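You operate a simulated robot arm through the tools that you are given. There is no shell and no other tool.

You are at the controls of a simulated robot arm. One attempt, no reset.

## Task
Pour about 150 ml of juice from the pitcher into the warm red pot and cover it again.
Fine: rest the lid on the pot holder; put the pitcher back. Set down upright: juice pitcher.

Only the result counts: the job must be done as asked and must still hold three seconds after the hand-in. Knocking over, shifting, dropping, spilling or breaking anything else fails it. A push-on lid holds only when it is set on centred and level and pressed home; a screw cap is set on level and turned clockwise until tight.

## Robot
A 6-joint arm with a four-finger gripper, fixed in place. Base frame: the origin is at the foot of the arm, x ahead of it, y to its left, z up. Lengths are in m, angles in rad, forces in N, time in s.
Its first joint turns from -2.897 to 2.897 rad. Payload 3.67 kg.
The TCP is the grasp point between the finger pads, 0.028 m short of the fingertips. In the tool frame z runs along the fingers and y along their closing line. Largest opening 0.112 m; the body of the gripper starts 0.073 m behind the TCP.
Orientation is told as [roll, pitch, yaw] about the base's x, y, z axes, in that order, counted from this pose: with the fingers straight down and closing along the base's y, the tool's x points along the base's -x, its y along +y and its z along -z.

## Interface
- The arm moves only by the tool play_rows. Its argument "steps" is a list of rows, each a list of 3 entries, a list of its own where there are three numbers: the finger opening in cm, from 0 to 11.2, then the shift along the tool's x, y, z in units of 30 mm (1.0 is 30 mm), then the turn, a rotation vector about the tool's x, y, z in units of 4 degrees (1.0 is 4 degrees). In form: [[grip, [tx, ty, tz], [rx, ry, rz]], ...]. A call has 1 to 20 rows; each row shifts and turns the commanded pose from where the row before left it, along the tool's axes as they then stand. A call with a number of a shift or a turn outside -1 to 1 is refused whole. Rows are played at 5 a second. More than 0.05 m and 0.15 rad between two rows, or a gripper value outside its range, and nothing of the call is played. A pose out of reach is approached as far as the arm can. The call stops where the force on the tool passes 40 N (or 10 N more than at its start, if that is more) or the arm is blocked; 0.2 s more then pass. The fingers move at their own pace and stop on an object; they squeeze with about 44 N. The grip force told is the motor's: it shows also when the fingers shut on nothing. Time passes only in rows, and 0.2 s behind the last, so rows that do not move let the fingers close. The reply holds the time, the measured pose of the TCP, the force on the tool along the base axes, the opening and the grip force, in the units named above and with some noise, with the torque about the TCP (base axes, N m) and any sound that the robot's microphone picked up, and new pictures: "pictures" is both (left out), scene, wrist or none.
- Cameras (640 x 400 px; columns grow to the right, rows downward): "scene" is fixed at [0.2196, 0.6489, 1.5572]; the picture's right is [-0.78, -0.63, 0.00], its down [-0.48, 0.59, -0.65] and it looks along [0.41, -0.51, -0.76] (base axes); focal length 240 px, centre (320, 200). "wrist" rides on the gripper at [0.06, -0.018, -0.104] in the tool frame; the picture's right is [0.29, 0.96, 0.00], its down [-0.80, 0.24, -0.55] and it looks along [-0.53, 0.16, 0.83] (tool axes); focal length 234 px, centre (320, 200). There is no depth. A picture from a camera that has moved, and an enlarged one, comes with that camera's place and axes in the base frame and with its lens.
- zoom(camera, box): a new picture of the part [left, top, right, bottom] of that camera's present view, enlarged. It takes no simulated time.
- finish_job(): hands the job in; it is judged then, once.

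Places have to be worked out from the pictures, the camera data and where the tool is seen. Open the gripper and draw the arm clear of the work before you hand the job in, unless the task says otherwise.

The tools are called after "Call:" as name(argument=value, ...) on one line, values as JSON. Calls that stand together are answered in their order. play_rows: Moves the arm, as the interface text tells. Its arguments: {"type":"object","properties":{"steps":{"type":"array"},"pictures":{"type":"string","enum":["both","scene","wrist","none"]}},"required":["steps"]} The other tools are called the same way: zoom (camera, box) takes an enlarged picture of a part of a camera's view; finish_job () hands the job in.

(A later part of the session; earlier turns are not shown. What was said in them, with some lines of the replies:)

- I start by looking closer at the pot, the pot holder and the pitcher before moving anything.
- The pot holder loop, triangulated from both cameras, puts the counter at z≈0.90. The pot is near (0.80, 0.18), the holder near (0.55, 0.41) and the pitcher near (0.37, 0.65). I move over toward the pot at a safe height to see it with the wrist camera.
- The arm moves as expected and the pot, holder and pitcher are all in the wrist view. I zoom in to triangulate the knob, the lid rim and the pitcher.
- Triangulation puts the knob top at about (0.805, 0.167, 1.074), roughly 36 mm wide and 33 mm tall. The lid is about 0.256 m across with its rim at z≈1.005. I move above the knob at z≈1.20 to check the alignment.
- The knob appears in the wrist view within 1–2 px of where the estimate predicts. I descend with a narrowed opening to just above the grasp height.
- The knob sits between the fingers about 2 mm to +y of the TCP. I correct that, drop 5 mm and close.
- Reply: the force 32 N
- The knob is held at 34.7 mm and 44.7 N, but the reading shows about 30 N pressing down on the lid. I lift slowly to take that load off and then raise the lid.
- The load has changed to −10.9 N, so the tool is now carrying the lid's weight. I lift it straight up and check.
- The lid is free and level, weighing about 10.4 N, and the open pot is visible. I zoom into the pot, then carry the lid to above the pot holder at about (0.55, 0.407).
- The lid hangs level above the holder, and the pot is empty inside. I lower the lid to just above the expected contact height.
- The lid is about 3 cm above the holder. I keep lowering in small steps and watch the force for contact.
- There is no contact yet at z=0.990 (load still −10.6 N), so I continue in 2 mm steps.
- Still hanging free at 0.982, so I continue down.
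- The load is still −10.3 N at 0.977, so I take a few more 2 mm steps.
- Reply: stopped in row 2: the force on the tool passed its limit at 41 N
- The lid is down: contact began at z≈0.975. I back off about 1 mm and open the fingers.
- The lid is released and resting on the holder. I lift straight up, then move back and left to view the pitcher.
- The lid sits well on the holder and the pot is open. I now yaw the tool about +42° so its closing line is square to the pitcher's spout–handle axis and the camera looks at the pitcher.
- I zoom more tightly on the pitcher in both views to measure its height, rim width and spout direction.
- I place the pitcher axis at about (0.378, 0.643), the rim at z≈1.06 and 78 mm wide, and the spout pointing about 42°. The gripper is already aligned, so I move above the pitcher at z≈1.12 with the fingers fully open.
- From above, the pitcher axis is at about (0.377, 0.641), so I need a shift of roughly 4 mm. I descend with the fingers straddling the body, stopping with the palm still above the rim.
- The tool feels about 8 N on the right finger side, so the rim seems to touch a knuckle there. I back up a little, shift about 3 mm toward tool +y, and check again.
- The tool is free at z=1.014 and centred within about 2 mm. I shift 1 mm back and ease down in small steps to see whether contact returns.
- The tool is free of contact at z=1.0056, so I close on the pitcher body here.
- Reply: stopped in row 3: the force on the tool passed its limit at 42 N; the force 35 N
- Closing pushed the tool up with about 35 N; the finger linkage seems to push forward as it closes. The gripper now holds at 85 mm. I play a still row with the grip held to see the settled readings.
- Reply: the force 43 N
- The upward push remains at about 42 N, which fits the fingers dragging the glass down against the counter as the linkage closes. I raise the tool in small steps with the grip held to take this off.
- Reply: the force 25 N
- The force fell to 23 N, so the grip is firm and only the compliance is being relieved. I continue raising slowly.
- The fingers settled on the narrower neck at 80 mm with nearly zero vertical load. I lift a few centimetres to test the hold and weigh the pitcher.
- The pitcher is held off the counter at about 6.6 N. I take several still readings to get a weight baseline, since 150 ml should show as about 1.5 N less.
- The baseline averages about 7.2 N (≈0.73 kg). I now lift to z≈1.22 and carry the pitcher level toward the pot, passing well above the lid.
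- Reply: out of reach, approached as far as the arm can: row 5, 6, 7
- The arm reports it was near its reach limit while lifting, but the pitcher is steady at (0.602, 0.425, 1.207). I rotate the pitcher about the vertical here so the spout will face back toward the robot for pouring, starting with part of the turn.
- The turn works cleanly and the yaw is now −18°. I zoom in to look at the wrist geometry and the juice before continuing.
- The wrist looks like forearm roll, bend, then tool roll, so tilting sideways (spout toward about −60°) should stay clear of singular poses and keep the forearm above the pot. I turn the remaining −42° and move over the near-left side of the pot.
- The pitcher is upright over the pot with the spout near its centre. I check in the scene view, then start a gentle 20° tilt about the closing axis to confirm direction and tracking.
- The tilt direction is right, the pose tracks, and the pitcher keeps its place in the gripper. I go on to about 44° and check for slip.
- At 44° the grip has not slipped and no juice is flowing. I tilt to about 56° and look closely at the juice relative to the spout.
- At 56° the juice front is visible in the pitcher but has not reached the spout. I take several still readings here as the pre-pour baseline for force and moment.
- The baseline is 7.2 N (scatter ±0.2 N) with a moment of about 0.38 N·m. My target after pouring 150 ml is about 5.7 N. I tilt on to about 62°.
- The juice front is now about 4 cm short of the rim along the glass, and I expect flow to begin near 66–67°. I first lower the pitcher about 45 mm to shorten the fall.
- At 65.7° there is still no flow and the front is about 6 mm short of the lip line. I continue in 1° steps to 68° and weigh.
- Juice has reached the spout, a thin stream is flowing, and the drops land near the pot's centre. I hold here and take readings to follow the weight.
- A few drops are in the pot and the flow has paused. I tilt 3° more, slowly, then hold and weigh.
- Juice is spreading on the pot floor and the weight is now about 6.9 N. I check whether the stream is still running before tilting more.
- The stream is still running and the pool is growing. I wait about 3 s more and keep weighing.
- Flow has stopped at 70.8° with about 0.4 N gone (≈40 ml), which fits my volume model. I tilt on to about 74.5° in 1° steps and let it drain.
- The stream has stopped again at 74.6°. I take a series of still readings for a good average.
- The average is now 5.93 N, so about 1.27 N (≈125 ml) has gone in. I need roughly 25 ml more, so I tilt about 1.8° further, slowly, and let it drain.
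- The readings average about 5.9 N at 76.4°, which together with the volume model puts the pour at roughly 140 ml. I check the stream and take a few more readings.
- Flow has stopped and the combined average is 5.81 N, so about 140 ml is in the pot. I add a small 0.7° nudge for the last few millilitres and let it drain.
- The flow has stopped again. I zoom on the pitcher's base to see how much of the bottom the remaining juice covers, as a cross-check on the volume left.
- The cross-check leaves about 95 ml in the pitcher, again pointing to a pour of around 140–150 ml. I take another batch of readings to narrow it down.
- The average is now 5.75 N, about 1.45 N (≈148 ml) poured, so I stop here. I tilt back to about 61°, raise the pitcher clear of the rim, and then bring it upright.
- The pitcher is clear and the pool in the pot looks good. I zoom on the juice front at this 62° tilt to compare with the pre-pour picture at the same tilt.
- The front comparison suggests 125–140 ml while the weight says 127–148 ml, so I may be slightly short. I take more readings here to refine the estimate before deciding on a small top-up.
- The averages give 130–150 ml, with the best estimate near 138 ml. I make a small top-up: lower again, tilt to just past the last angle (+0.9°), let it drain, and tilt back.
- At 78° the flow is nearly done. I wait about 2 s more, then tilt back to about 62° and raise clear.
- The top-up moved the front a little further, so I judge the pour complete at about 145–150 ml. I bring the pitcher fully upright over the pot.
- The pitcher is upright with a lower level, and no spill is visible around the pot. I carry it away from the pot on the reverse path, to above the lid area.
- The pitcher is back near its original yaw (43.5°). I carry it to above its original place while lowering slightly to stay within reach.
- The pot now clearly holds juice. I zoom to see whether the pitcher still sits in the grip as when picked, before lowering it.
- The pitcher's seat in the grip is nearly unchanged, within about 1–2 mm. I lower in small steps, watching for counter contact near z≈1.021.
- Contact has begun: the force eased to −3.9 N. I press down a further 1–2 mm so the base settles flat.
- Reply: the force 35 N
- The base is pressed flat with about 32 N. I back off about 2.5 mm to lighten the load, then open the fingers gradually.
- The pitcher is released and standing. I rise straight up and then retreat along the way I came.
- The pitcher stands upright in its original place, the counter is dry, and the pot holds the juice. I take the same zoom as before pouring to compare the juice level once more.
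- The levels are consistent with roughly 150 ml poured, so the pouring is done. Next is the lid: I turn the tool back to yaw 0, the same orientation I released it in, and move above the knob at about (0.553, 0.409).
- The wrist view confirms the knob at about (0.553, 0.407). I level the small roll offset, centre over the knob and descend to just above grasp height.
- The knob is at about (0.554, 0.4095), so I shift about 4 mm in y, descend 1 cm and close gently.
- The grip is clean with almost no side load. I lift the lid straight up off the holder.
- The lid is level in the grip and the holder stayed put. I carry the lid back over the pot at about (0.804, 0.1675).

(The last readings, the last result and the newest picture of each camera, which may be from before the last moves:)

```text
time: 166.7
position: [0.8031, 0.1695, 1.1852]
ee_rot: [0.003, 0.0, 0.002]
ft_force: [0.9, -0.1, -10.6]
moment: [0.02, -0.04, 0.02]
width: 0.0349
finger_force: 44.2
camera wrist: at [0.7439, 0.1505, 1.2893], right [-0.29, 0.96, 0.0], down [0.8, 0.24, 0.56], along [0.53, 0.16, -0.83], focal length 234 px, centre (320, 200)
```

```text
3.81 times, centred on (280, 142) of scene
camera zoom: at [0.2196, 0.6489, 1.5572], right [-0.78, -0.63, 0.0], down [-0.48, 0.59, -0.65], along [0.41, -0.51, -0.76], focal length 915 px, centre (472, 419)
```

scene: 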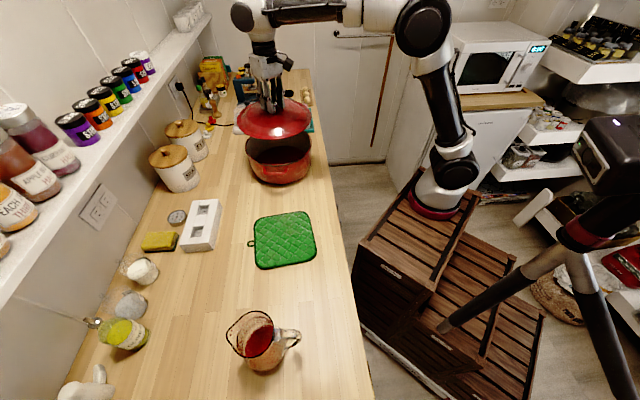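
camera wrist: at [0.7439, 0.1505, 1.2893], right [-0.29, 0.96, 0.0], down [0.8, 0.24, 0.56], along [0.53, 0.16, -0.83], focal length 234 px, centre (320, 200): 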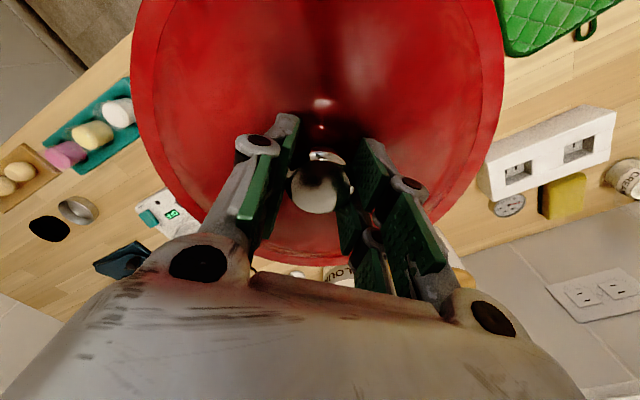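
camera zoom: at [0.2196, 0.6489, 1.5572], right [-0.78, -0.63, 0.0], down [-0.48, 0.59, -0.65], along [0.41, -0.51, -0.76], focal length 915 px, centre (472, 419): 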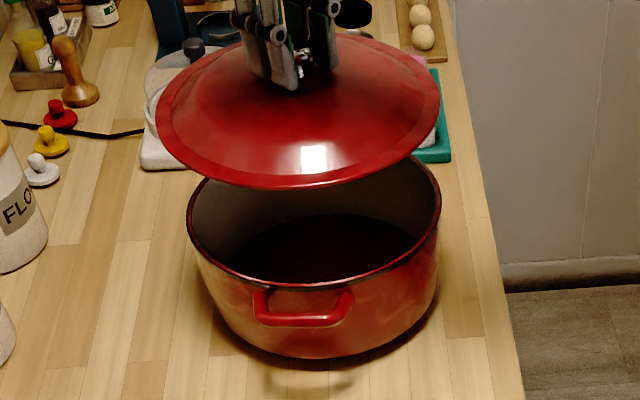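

The lid is above the pot, within about 1–2 mm of the original seating position. I correct that and lower to about 1.5 cm above the seat.

Call:
play_rows(steps=[[2.5, [-0.033, -0.055, 0.2], [0, 0, 0]], [2.5, [0, 0, 0.6], [0, 0, 0]], [2.5, [0, 0, 0.7], [0, 0, 0]], [2.5, [0, 0, 0.6], [0, 0, 0]], [2.5, [0, 0, 0.4], [0, 0, 0]], [2.5, [0, 0, 0.3], [0, 0, 0]], [2.5, [0, 0, 0], [0, 0, 0]], [2.5, [0, 0, 0], [0, 0, 0]]])

Call:
zoom(camera="scene", box=[235, 110, 325, 195])

Call:
zoom(camera="wrist", box=[100, 0, 560, 290])

```text
time: 168.5
position: [0.8032, 0.1653, 1.1015]
ee_rot: [0.0, -0.001, 0.001]
ft_force: [0.2, -0.4, -11.2]
moment: [-0.02, 0.0, 0.02]
width: 0.0343
finger_force: 43.6
camera wrist: at [0.7436, 0.1473, 1.205], right [-0.29, 0.96, 0.0], down [0.8, 0.24, 0.56], along [0.53, 0.16, -0.83], focal length 234 px, centre (320, 200)
```

scene: 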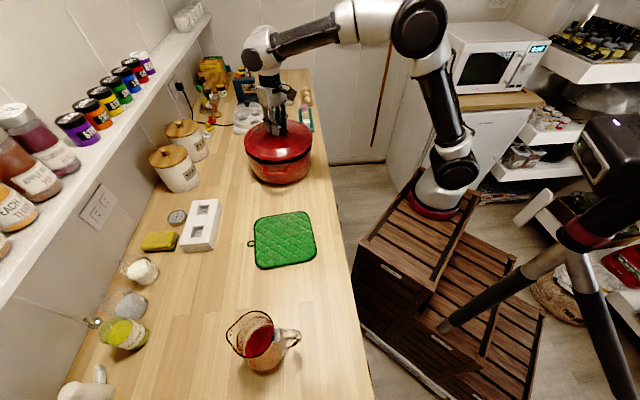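
wrist: 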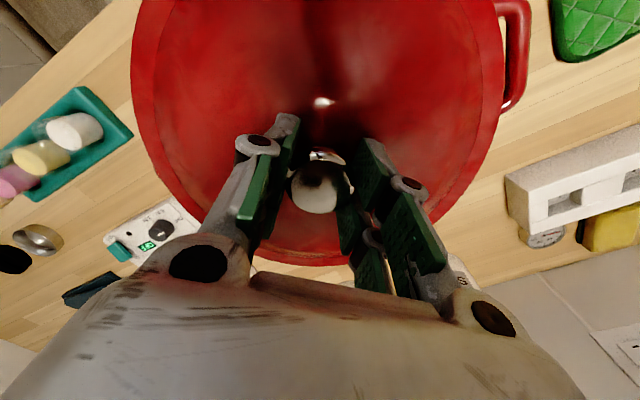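

```text
4.71 times, centred on (280, 152) of scene
camera zoom: at [0.2196, 0.6489, 1.5572], right [-0.78, -0.63, 0.0], down [-0.48, 0.59, -0.65], along [0.41, -0.51, -0.76], focal length 1130 px, centre (508, 424)
```

zoom: 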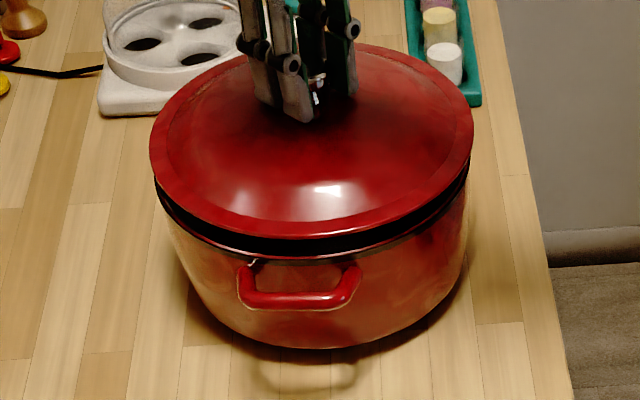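

```text
1.38 times, centred on (330, 145) of wrist
camera zoom: at [0.7436, 0.1473, 1.205], right [-0.29, 0.96, 0.0], down [0.8, 0.24, 0.56], along [0.53, 0.16, -0.83], focal length 323 px, centre (306, 276)
```

zoom: 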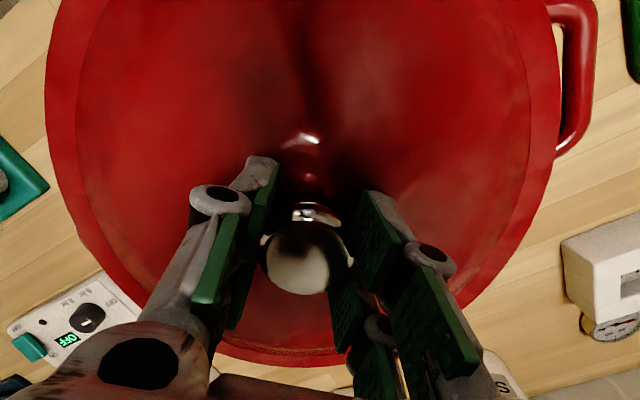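

The lid hovers about 2 cm above the rim and looks concentric. I lower about 12 mm and compare the lid and pot edges on both sides.

Call:
play_rows(steps=[[2.5, [0, 0, 0.15], [0, 0, 0]], [2.5, [0, 0, 0.15], [0, 0, 0]], [2.5, [0, 0, 0.1], [0, 0, 0]], [2.5, [0, 0, 0], [0, 0, 0]], [2.5, [0, 0, 0], [0, 0, 0]]], pictures="none")

Call:
zoom(camera="scene", box=[235, 110, 325, 195])

Call:
zoom(camera="scene", box=[240, 130, 270, 170])

Call:
zoom(camera="scene", box=[290, 130, 320, 170])

```text
time: 169.7
position: [0.8038, 0.1667, 1.0889]
ee_rot: [0.003, 0.001, 0.0]
ft_force: [-0.6, 0.7, -10.1]
moment: [0.03, 0.03, 0.01]
width: 0.0344
finger_force: 44.1
```

```text
4.71 times, centred on (280, 152) of scene
camera zoom: at [0.2196, 0.6489, 1.5572], right [-0.78, -0.63, 0.0], down [-0.48, 0.59, -0.65], along [0.41, -0.51, -0.76], focal length 1130 px, centre (508, 424)
```

zoom: 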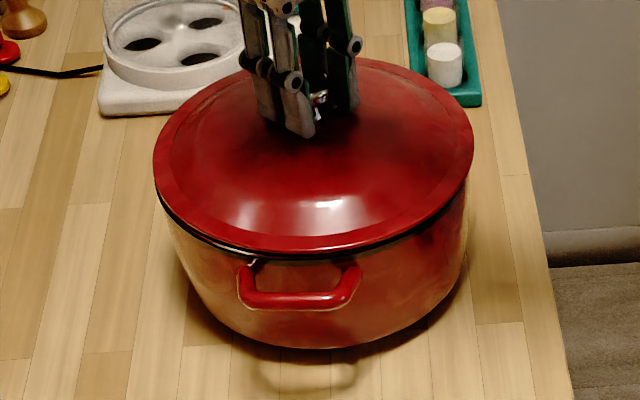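

```text
10.00 times, centred on (255, 150) of scene
camera zoom: at [0.2196, 0.6489, 1.5572], right [-0.78, -0.63, 0.0], down [-0.48, 0.59, -0.65], along [0.41, -0.51, -0.76], focal length 2401 px, centre (970, 700)
```

zoom: 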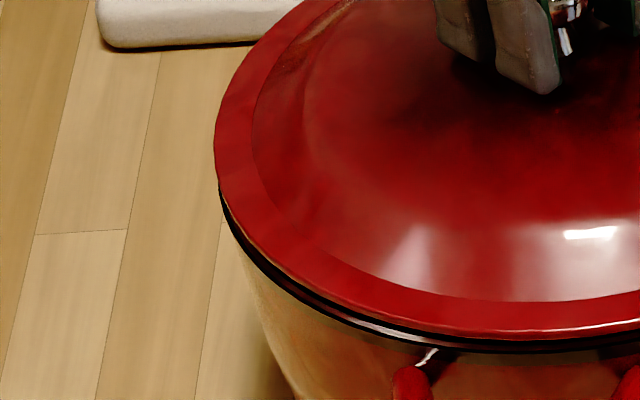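

```text
10.00 times, centred on (305, 150) of scene
camera zoom: at [0.2196, 0.6489, 1.5572], right [-0.78, -0.63, 0.0], down [-0.48, 0.59, -0.65], along [0.41, -0.51, -0.76], focal length 2401 px, centre (470, 700)
```

zoom: 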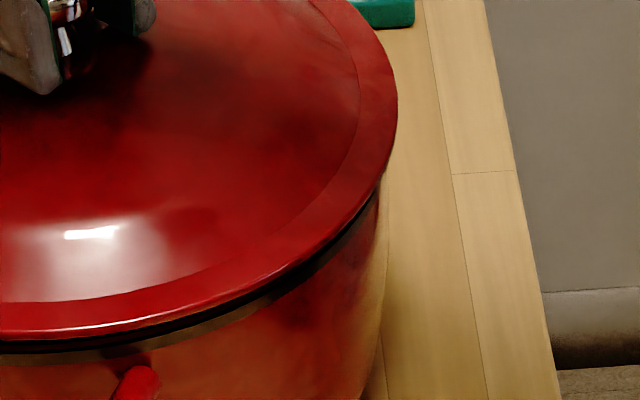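

Lid and pot edges agree to within about 1.5 mm, with the lid slightly toward picture-right. I shift (+1.3, +1.0) mm and lower in small steps to contact.

Call:
play_rows(steps=[[2.5, [-0.043, 0.035, 0], [0, 0, 0]], [2.5, [0, 0, 0.08], [0, 0, 0]], [2.5, [0, 0, 0], [0, 0, 0]]], pictures="none")

Call:
play_rows(steps=[[2.5, [0, 0, 0.07], [0, 0, 0]], [2.5, [0, 0, 0], [0, 0, 0]]], pictures="none")

Call:
play_rows(steps=[[2.5, [0, 0, 0.07], [0, 0, 0]], [2.5, [0, 0, 0], [0, 0, 0]]], pictures="none")

```text
time: 170.5
position: [0.8057, 0.1685, 1.0854]
ee_rot: [0.002, -0.001, 0.0]
ft_force: [0.2, 0.5, -11.2]
moment: [0.01, 0.0, -0.01]
width: 0.0346
finger_force: 44.2
```

```text
time: 171.1
position: [0.8048, 0.1682, 1.0824]
ee_rot: [0.002, 0.001, 0.0]
ft_force: [0.0, -0.3, -10.3]
moment: [-0.02, 0.04, -0.02]
width: 0.0347
finger_force: 43.6
```

```text
time: 171.7
position: [0.8053, 0.1689, 1.0827]
ee_rot: [0.001, 0.0, 0.0]
ft_force: [-1.2, -1.3, -2.3]
moment: [0.12, 1.09, 0.18]
width: 0.0346
finger_force: 43.3
```

First contact is on the −x side of the lid. I lower 1–2 mm more so it settles evenly.

Call:
play_rows(steps=[[2.5, [0, 0, 0.04], [0, 0, 0]], [2.5, [0, 0, 0], [0, 0, 0]]], pictures="none")

Call:
play_rows(steps=[[2.5, [0, 0, 0.04], [0, 0, 0]], [2.5, [0, 0, 0], [0, 0, 0]]], pictures="wrist")

Call:
zoom(camera="scene", box=[235, 110, 325, 195])

```text
time: 172.3
position: [0.8044, 0.1674, 1.0798]
ee_rot: [0.002, -0.002, 0.0]
ft_force: [0.9, -0.2, 1.2]
moment: [-0.11, 1.2, 0.11]
width: 0.0346
finger_force: 44.0
```

```text
time: 172.9
position: [0.8066, 0.1695, 1.08]
ee_rot: [0.005, -0.004, -0.001]
ft_force: [0.3, 2.3, 15.1]
moment: [0.03, 1.04, 0.06]
width: 0.0347
finger_force: 44.0
camera wrist: at [0.7457, 0.1491, 1.1839], right [-0.29, 0.96, 0.0], down [0.8, 0.24, 0.56], along [0.53, 0.16, -0.83], focal length 234 px, centre (320, 200)
```

wrist: 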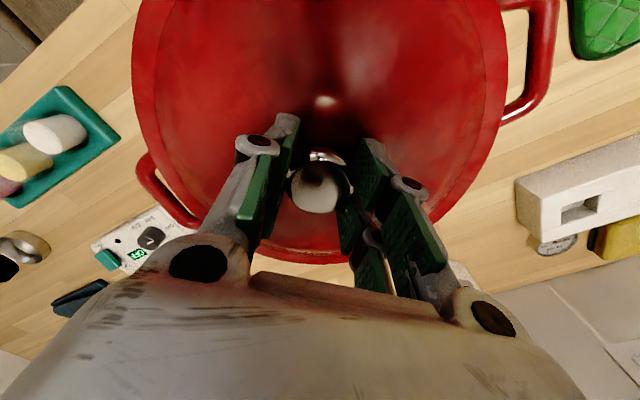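

```text
4.71 times, centred on (280, 152) of scene
camera zoom: at [0.2196, 0.6489, 1.5572], right [-0.78, -0.63, 0.0], down [-0.48, 0.59, -0.65], along [0.41, -0.51, -0.76], focal length 1130 px, centre (508, 424)
```

zoom: 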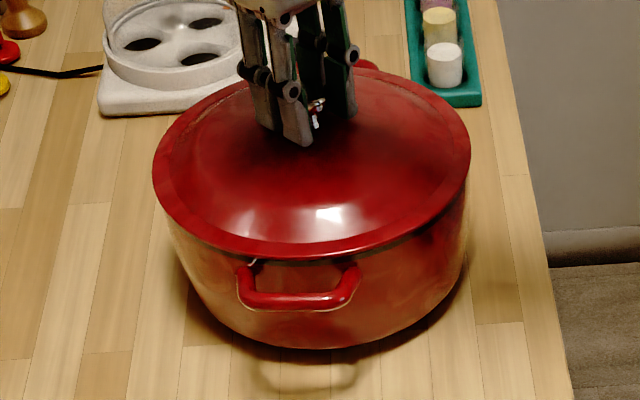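

The lid looks seated as it did originally, with about 15 N on it. I press a little further to make sure it is fully home.

Call:
play_rows(steps=[[2.5, [0, 0, 0.04], [0, 0, 0]], [2.5, [0, 0, 0], [0, 0, 0]]], pictures="none")

Call:
play_rows(steps=[[2.5, [0, 0, 0.03], [0, 0, 0]], [2.5, [0, 0, 0], [0, 0, 0]]], pictures="none")

```text
time: 173.5
position: [0.8058, 0.1688, 1.0804]
ee_rot: [0.003, -0.008, 0.001]
ft_force: [8.9, 0.3, 31.8]
moment: [0.0, -0.26, 0.19]
width: 0.0349
finger_force: 44.1
```

```text
time: 174.1
position: [0.8043, 0.1677, 1.0769]
ee_rot: [0.002, 0.001, 0.0]
ft_force: [1.7, -3.1, 18.8]
moment: [-0.49, 0.23, 0.01]
width: 0.0347
finger_force: 44.3
```

The load dropped to 19 N with small moments and the tool is level at the original x/y, so the lid is seated. I back off slightly and open the fingers.

Call:
play_rows(steps=[[2.5, [0, 0, -0.06], [0, 0, 0]], [2.5, [0, 0, 0], [0, 0, 0]]], pictures="none")

Call:
play_rows(steps=[[3.8, [0, 0, 0], [0, 0, 0]], [4.5, [0, 0, 0], [0, 0, 0]], [5.5, [0, 0, 0], [0, 0, 0]], [7, [0, 0, 0], [0, 0, 0]], [7, [0, 0, 0], [0, 0, 0]]], pictures="both")

Call:
zoom(camera="scene", box=[235, 110, 325, 195])

```text
time: 174.7
position: [0.8055, 0.1696, 1.0753]
ee_rot: [0.001, 0.001, 0.0]
ft_force: [-0.6, -0.4, -9.8]
moment: [0.0, 0.06, 0.0]
width: 0.0347
finger_force: 43.4
```

```text
time: 175.9
position: [0.8067, 0.1681, 1.0793]
ee_rot: [0.001, -0.002, 0.0]
ft_force: [-0.3, -0.9, -0.3]
moment: [-0.01, -0.01, 0.02]
width: 0.0703
finger_force: 0.0
camera wrist: at [0.7458, 0.1498, 1.1823], right [-0.29, 0.96, 0.0], down [0.8, 0.24, 0.56], along [0.53, 0.16, -0.83], focal length 234 px, centre (320, 200)
```

scene: 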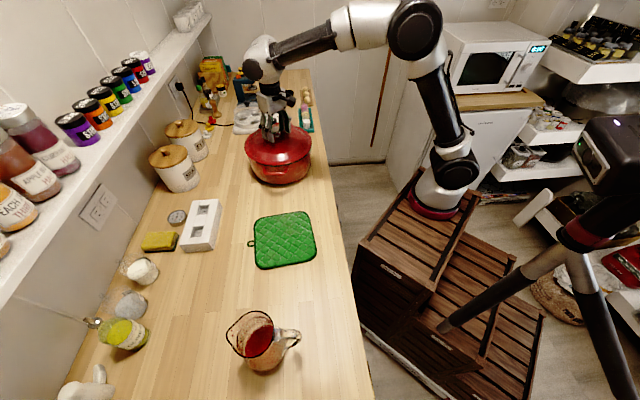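
wrist: 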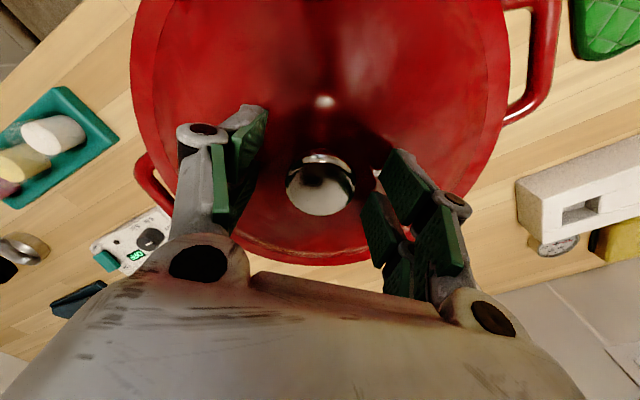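

```text
4.71 times, centred on (280, 152) of scene
camera zoom: at [0.2196, 0.6489, 1.5572], right [-0.78, -0.63, 0.0], down [-0.48, 0.59, -0.65], along [0.41, -0.51, -0.76], focal length 1130 px, centre (508, 424)
```

zoom: 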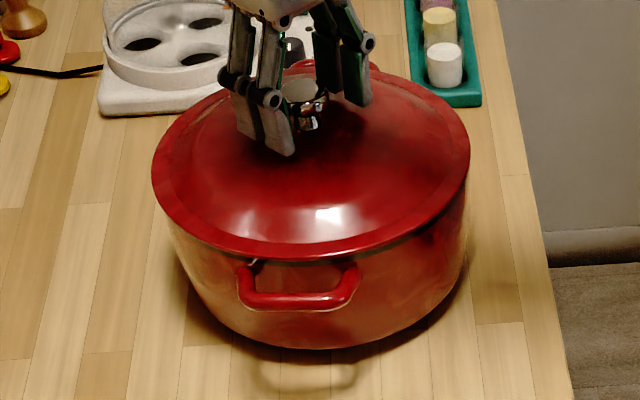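

The lid is released and looks just as it did at the start. I raise the gripper straight up and move away to inspect.

Call:
play_rows(steps=[[7.5, [0, 0, -0.3], [0, 0, 0]], [7.5, [0, 0, -0.6], [0, 0, 0]], [8, [0, 0, -0.9], [0, 0, 0]], [8, [0, 0, -0.9], [0, 0, 0]], [8, [0, 0, -0.9], [0, 0, 0]], [8, [0, 0, -0.9], [0, 0, 0]], [8, [0.9, 0, -0.5], [0, 0, 0]], [8, [0.9, 0, -0.5], [0, 0, 0]], [8, [0.9, 0, -0.5], [0, 0, 0]], [8, [0.9, 0, -0.5], [0, 0, 0]], [8, [0.9, 0, -0.4], [0, 0, 0]], [8, [0.9, 0, 0], [0, 0, 0]], [8, [0.9, 0, 0], [0, 0, 0]], [8, [0.9, 0, 0], [0, 0, 0]], [8, [0.9, 0, 0], [0, 0, 0]], [8, [0, 0, 0], [0, 0, 0]]])

Call:
zoom(camera="scene", box=[235, 110, 325, 195])

Call:
zoom(camera="wrist", box=[220, 120, 380, 260])

Call:
zoom(camera="scene", box=[245, 150, 315, 190])

```text
time: 179.3
position: [0.5629, 0.1672, 1.284]
ee_rot: [0.002, -0.002, 0.001]
ft_force: [0.2, -0.3, 0.9]
moment: [0.0, -0.01, 0.01]
width: 0.08
finger_force: 0.1
camera wrist: at [0.501, 0.1476, 1.388], right [-0.29, 0.96, 0.0], down [0.8, 0.24, 0.56], along [0.53, 0.16, -0.83], focal length 234 px, centre (320, 200)
```

scene: 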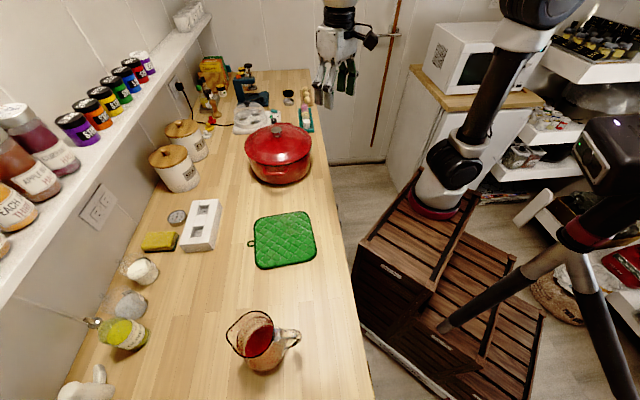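
wrist: 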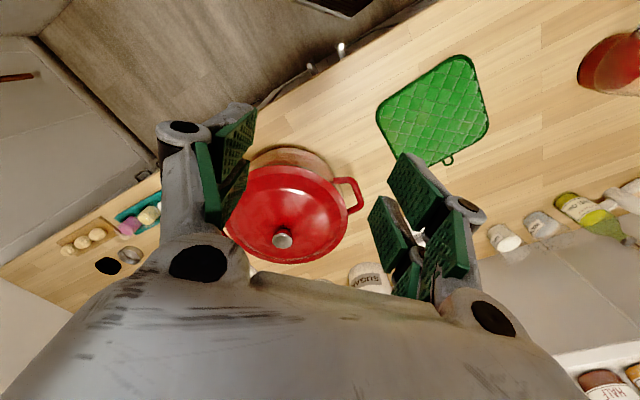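

```text
4.71 times, centred on (280, 152) of scene
camera zoom: at [0.2196, 0.6489, 1.5572], right [-0.78, -0.63, 0.0], down [-0.48, 0.59, -0.65], along [0.41, -0.51, -0.76], focal length 1130 px, centre (508, 424)
```

zoom: 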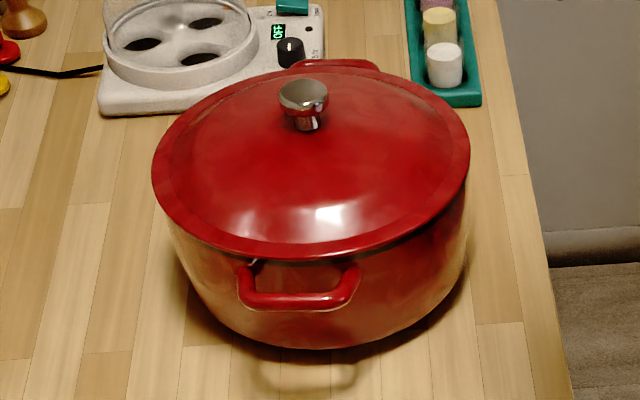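

```text
2.86 times, centred on (300, 190) of wrist
camera zoom: at [0.501, 0.1476, 1.388], right [-0.29, 0.96, 0.0], down [0.8, 0.24, 0.56], along [0.53, 0.16, -0.83], focal length 669 px, centre (377, 229)
```

zoom: 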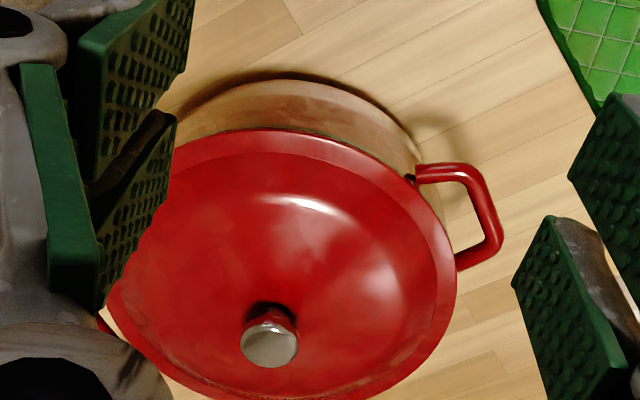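

```text
9.14 times, centred on (280, 170) of scene
camera zoom: at [0.2196, 0.6489, 1.5572], right [-0.78, -0.63, 0.0], down [-0.48, 0.59, -0.65], along [0.41, -0.51, -0.76], focal length 2195 px, centre (686, 474)
```

zoom: 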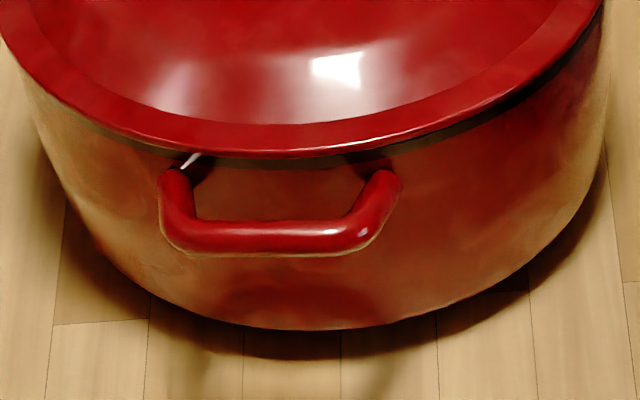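

The pot is covered again and nothing else has moved. I zoom into the lid seam all round to confirm that it is level and fully seated.

Call:
zoom(camera="scene", box=[290, 130, 320, 170])

Call:
zoom(camera="scene", box=[240, 130, 270, 170])

Call:
zoom(camera="scene", box=[220, 90, 340, 200])

```text
10.00 times, centred on (305, 150) of scene
camera zoom: at [0.2196, 0.6489, 1.5572], right [-0.78, -0.63, 0.0], down [-0.48, 0.59, -0.65], along [0.41, -0.51, -0.76], focal length 2401 px, centre (470, 700)
```

zoom: 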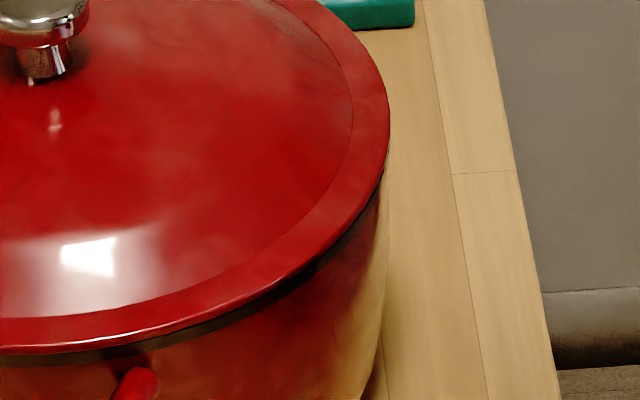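

```text
10.00 times, centred on (255, 150) of scene
camera zoom: at [0.2196, 0.6489, 1.5572], right [-0.78, -0.63, 0.0], down [-0.48, 0.59, -0.65], along [0.41, -0.51, -0.76], focal length 2401 px, centre (970, 700)
```

zoom: 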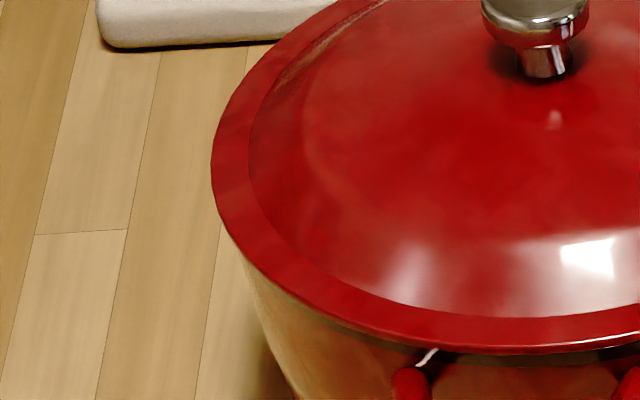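

```text
3.64 times, centred on (280, 145) of scene
camera zoom: at [0.2196, 0.6489, 1.5572], right [-0.78, -0.63, 0.0], down [-0.48, 0.59, -0.65], along [0.41, -0.51, -0.76], focal length 873 px, centre (466, 400)
```

zoom: 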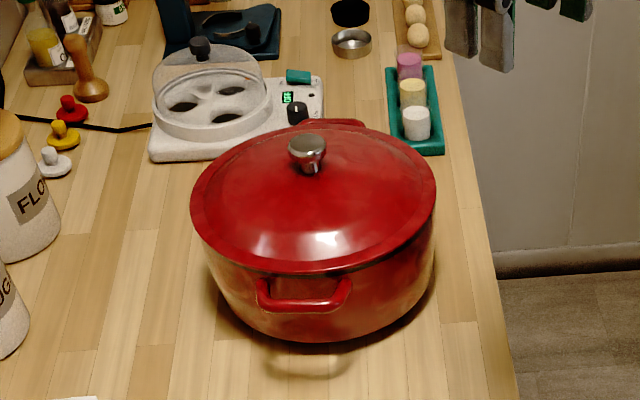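

The knob top triangulates to z≈1.075, the same as at the start, and the lid edges match the original to under 1 mm. I take one more close look at the seam from the robot side.

Call:
zoom(camera="wrist", box=[220, 130, 370, 220])

Call:
zoom(camera="scene", box=[210, 200, 330, 390])

```text
4.27 times, centred on (295, 175) of wrist
camera zoom: at [0.501, 0.1476, 1.388], right [-0.29, 0.96, 0.0], down [0.8, 0.24, 0.56], along [0.53, 0.16, -0.83], focal length 999 px, centre (427, 307)
```

zoom: 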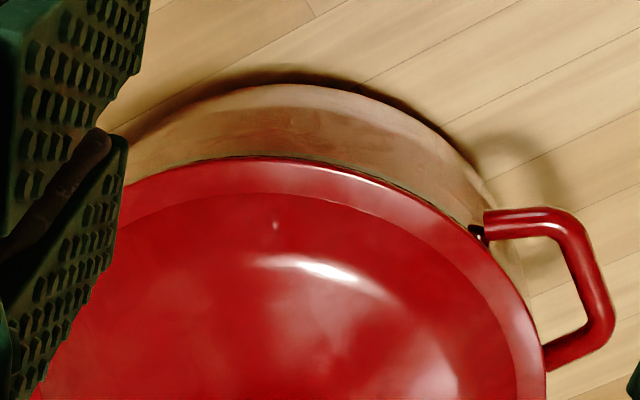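

```text
2.11 times, centred on (270, 295) of scene
camera zoom: at [0.2196, 0.6489, 1.5572], right [-0.78, -0.63, 0.0], down [-0.48, 0.59, -0.65], along [0.41, -0.51, -0.76], focal length 506 px, centre (425, 0)
```

zoom: 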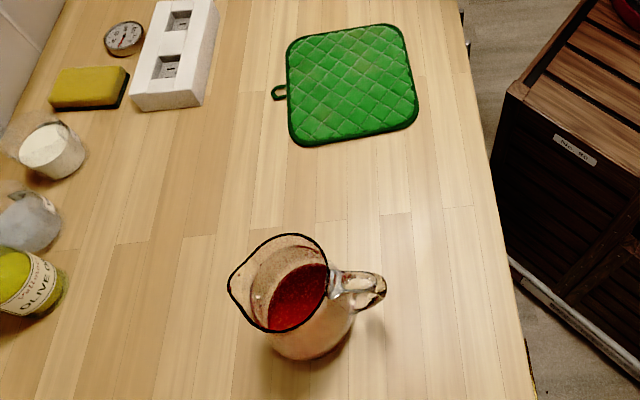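

Everything looks right: the lid is seated, the pitcher is upright in its place, the holder is empty and the counter is dry. I open the gripper and withdraw to the starting pose, clear of the work.

Call:
play_rows(steps=[[11.2, [0.6, 0.4, -0.2], [0, 0, 0]], [11.2, [0.85, 0.57, -0.24], [0, 0, 0]], [11.2, [0.85, 0.57, -0.24], [0, 0, 0]], [11.2, [0.85, 0.57, -0.24], [0, 0, 0]], [11.2, [0.85, 0.57, -0.24], [0, 0, 0]], [11.2, [0.85, 0.57, -0.24], [0, 0, 0]], [11.2, [0.85, 0.57, -0.24], [0, 0, 0]], [11.2, [0.85, 0.57, -0.24], [0, 0, 0]], [11.2, [0.85, 0.57, -0.24], [0, 0, 0]], [11.2, [0.85, 0.57, -0.24], [0, 0, 0]], [11.2, [0, 0, 0], [0, 0, 0]], [11.2, [0, 0, 0], [0, 0, 0]]])

```text
time: 181.9
position: [0.3149, 0.332, 1.3566]
ee_rot: [0.001, -0.003, 0.0]
ft_force: [0.1, 0.2, -0.7]
moment: [0.0, -0.03, -0.02]
width: 0.1118
finger_force: 0.0
camera wrist: at [0.2559, 0.3137, 1.4595], right [-0.29, 0.96, 0.0], down [0.8, 0.24, 0.56], along [0.53, 0.16, -0.83], focal length 234 px, centre (320, 200)
```

scene: 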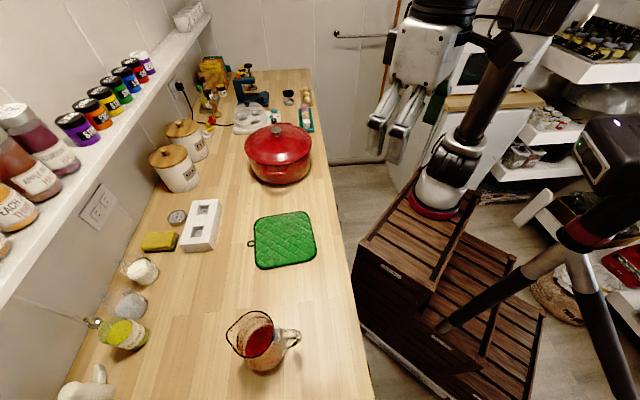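
wrist: 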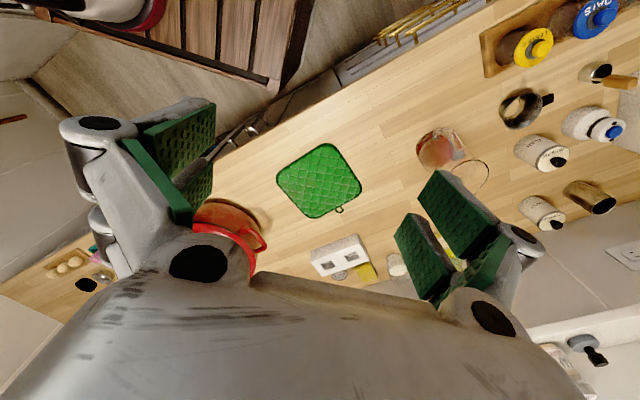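

The arm is clear and the gripper open. The pot is covered, the pitcher stands upright where it was, and the rest of the counter matches the first picture, so I hand the job in.

Call:
finish_job()

```text
The job is handed in.
```

I poured the juice into the red pot, put the lid back on, and stood the pitcher upright where it was. The job is handed in.

- **Amount poured:** My best estimate is about 140 ml. Weighing the pitcher before and after gave roughly 138–159 ml. Comparing juice levels in the pictures was less certain, about 105–160 ml. I could not measure it more exactly.
- **Lid:** It rested on the pot holder during the pour. On the pot it pressed down evenly, and afterwards its edges and knob height matched the starting pictures to within about 2 mm.
- **Surroundings:** I saw no juice on the counter and nothing else appears to have moved. A few drops are left on the pitcher's spout and inside wall.
- **Arm:** The gripper is open and the arm is back near its starting pose, clear of the work.
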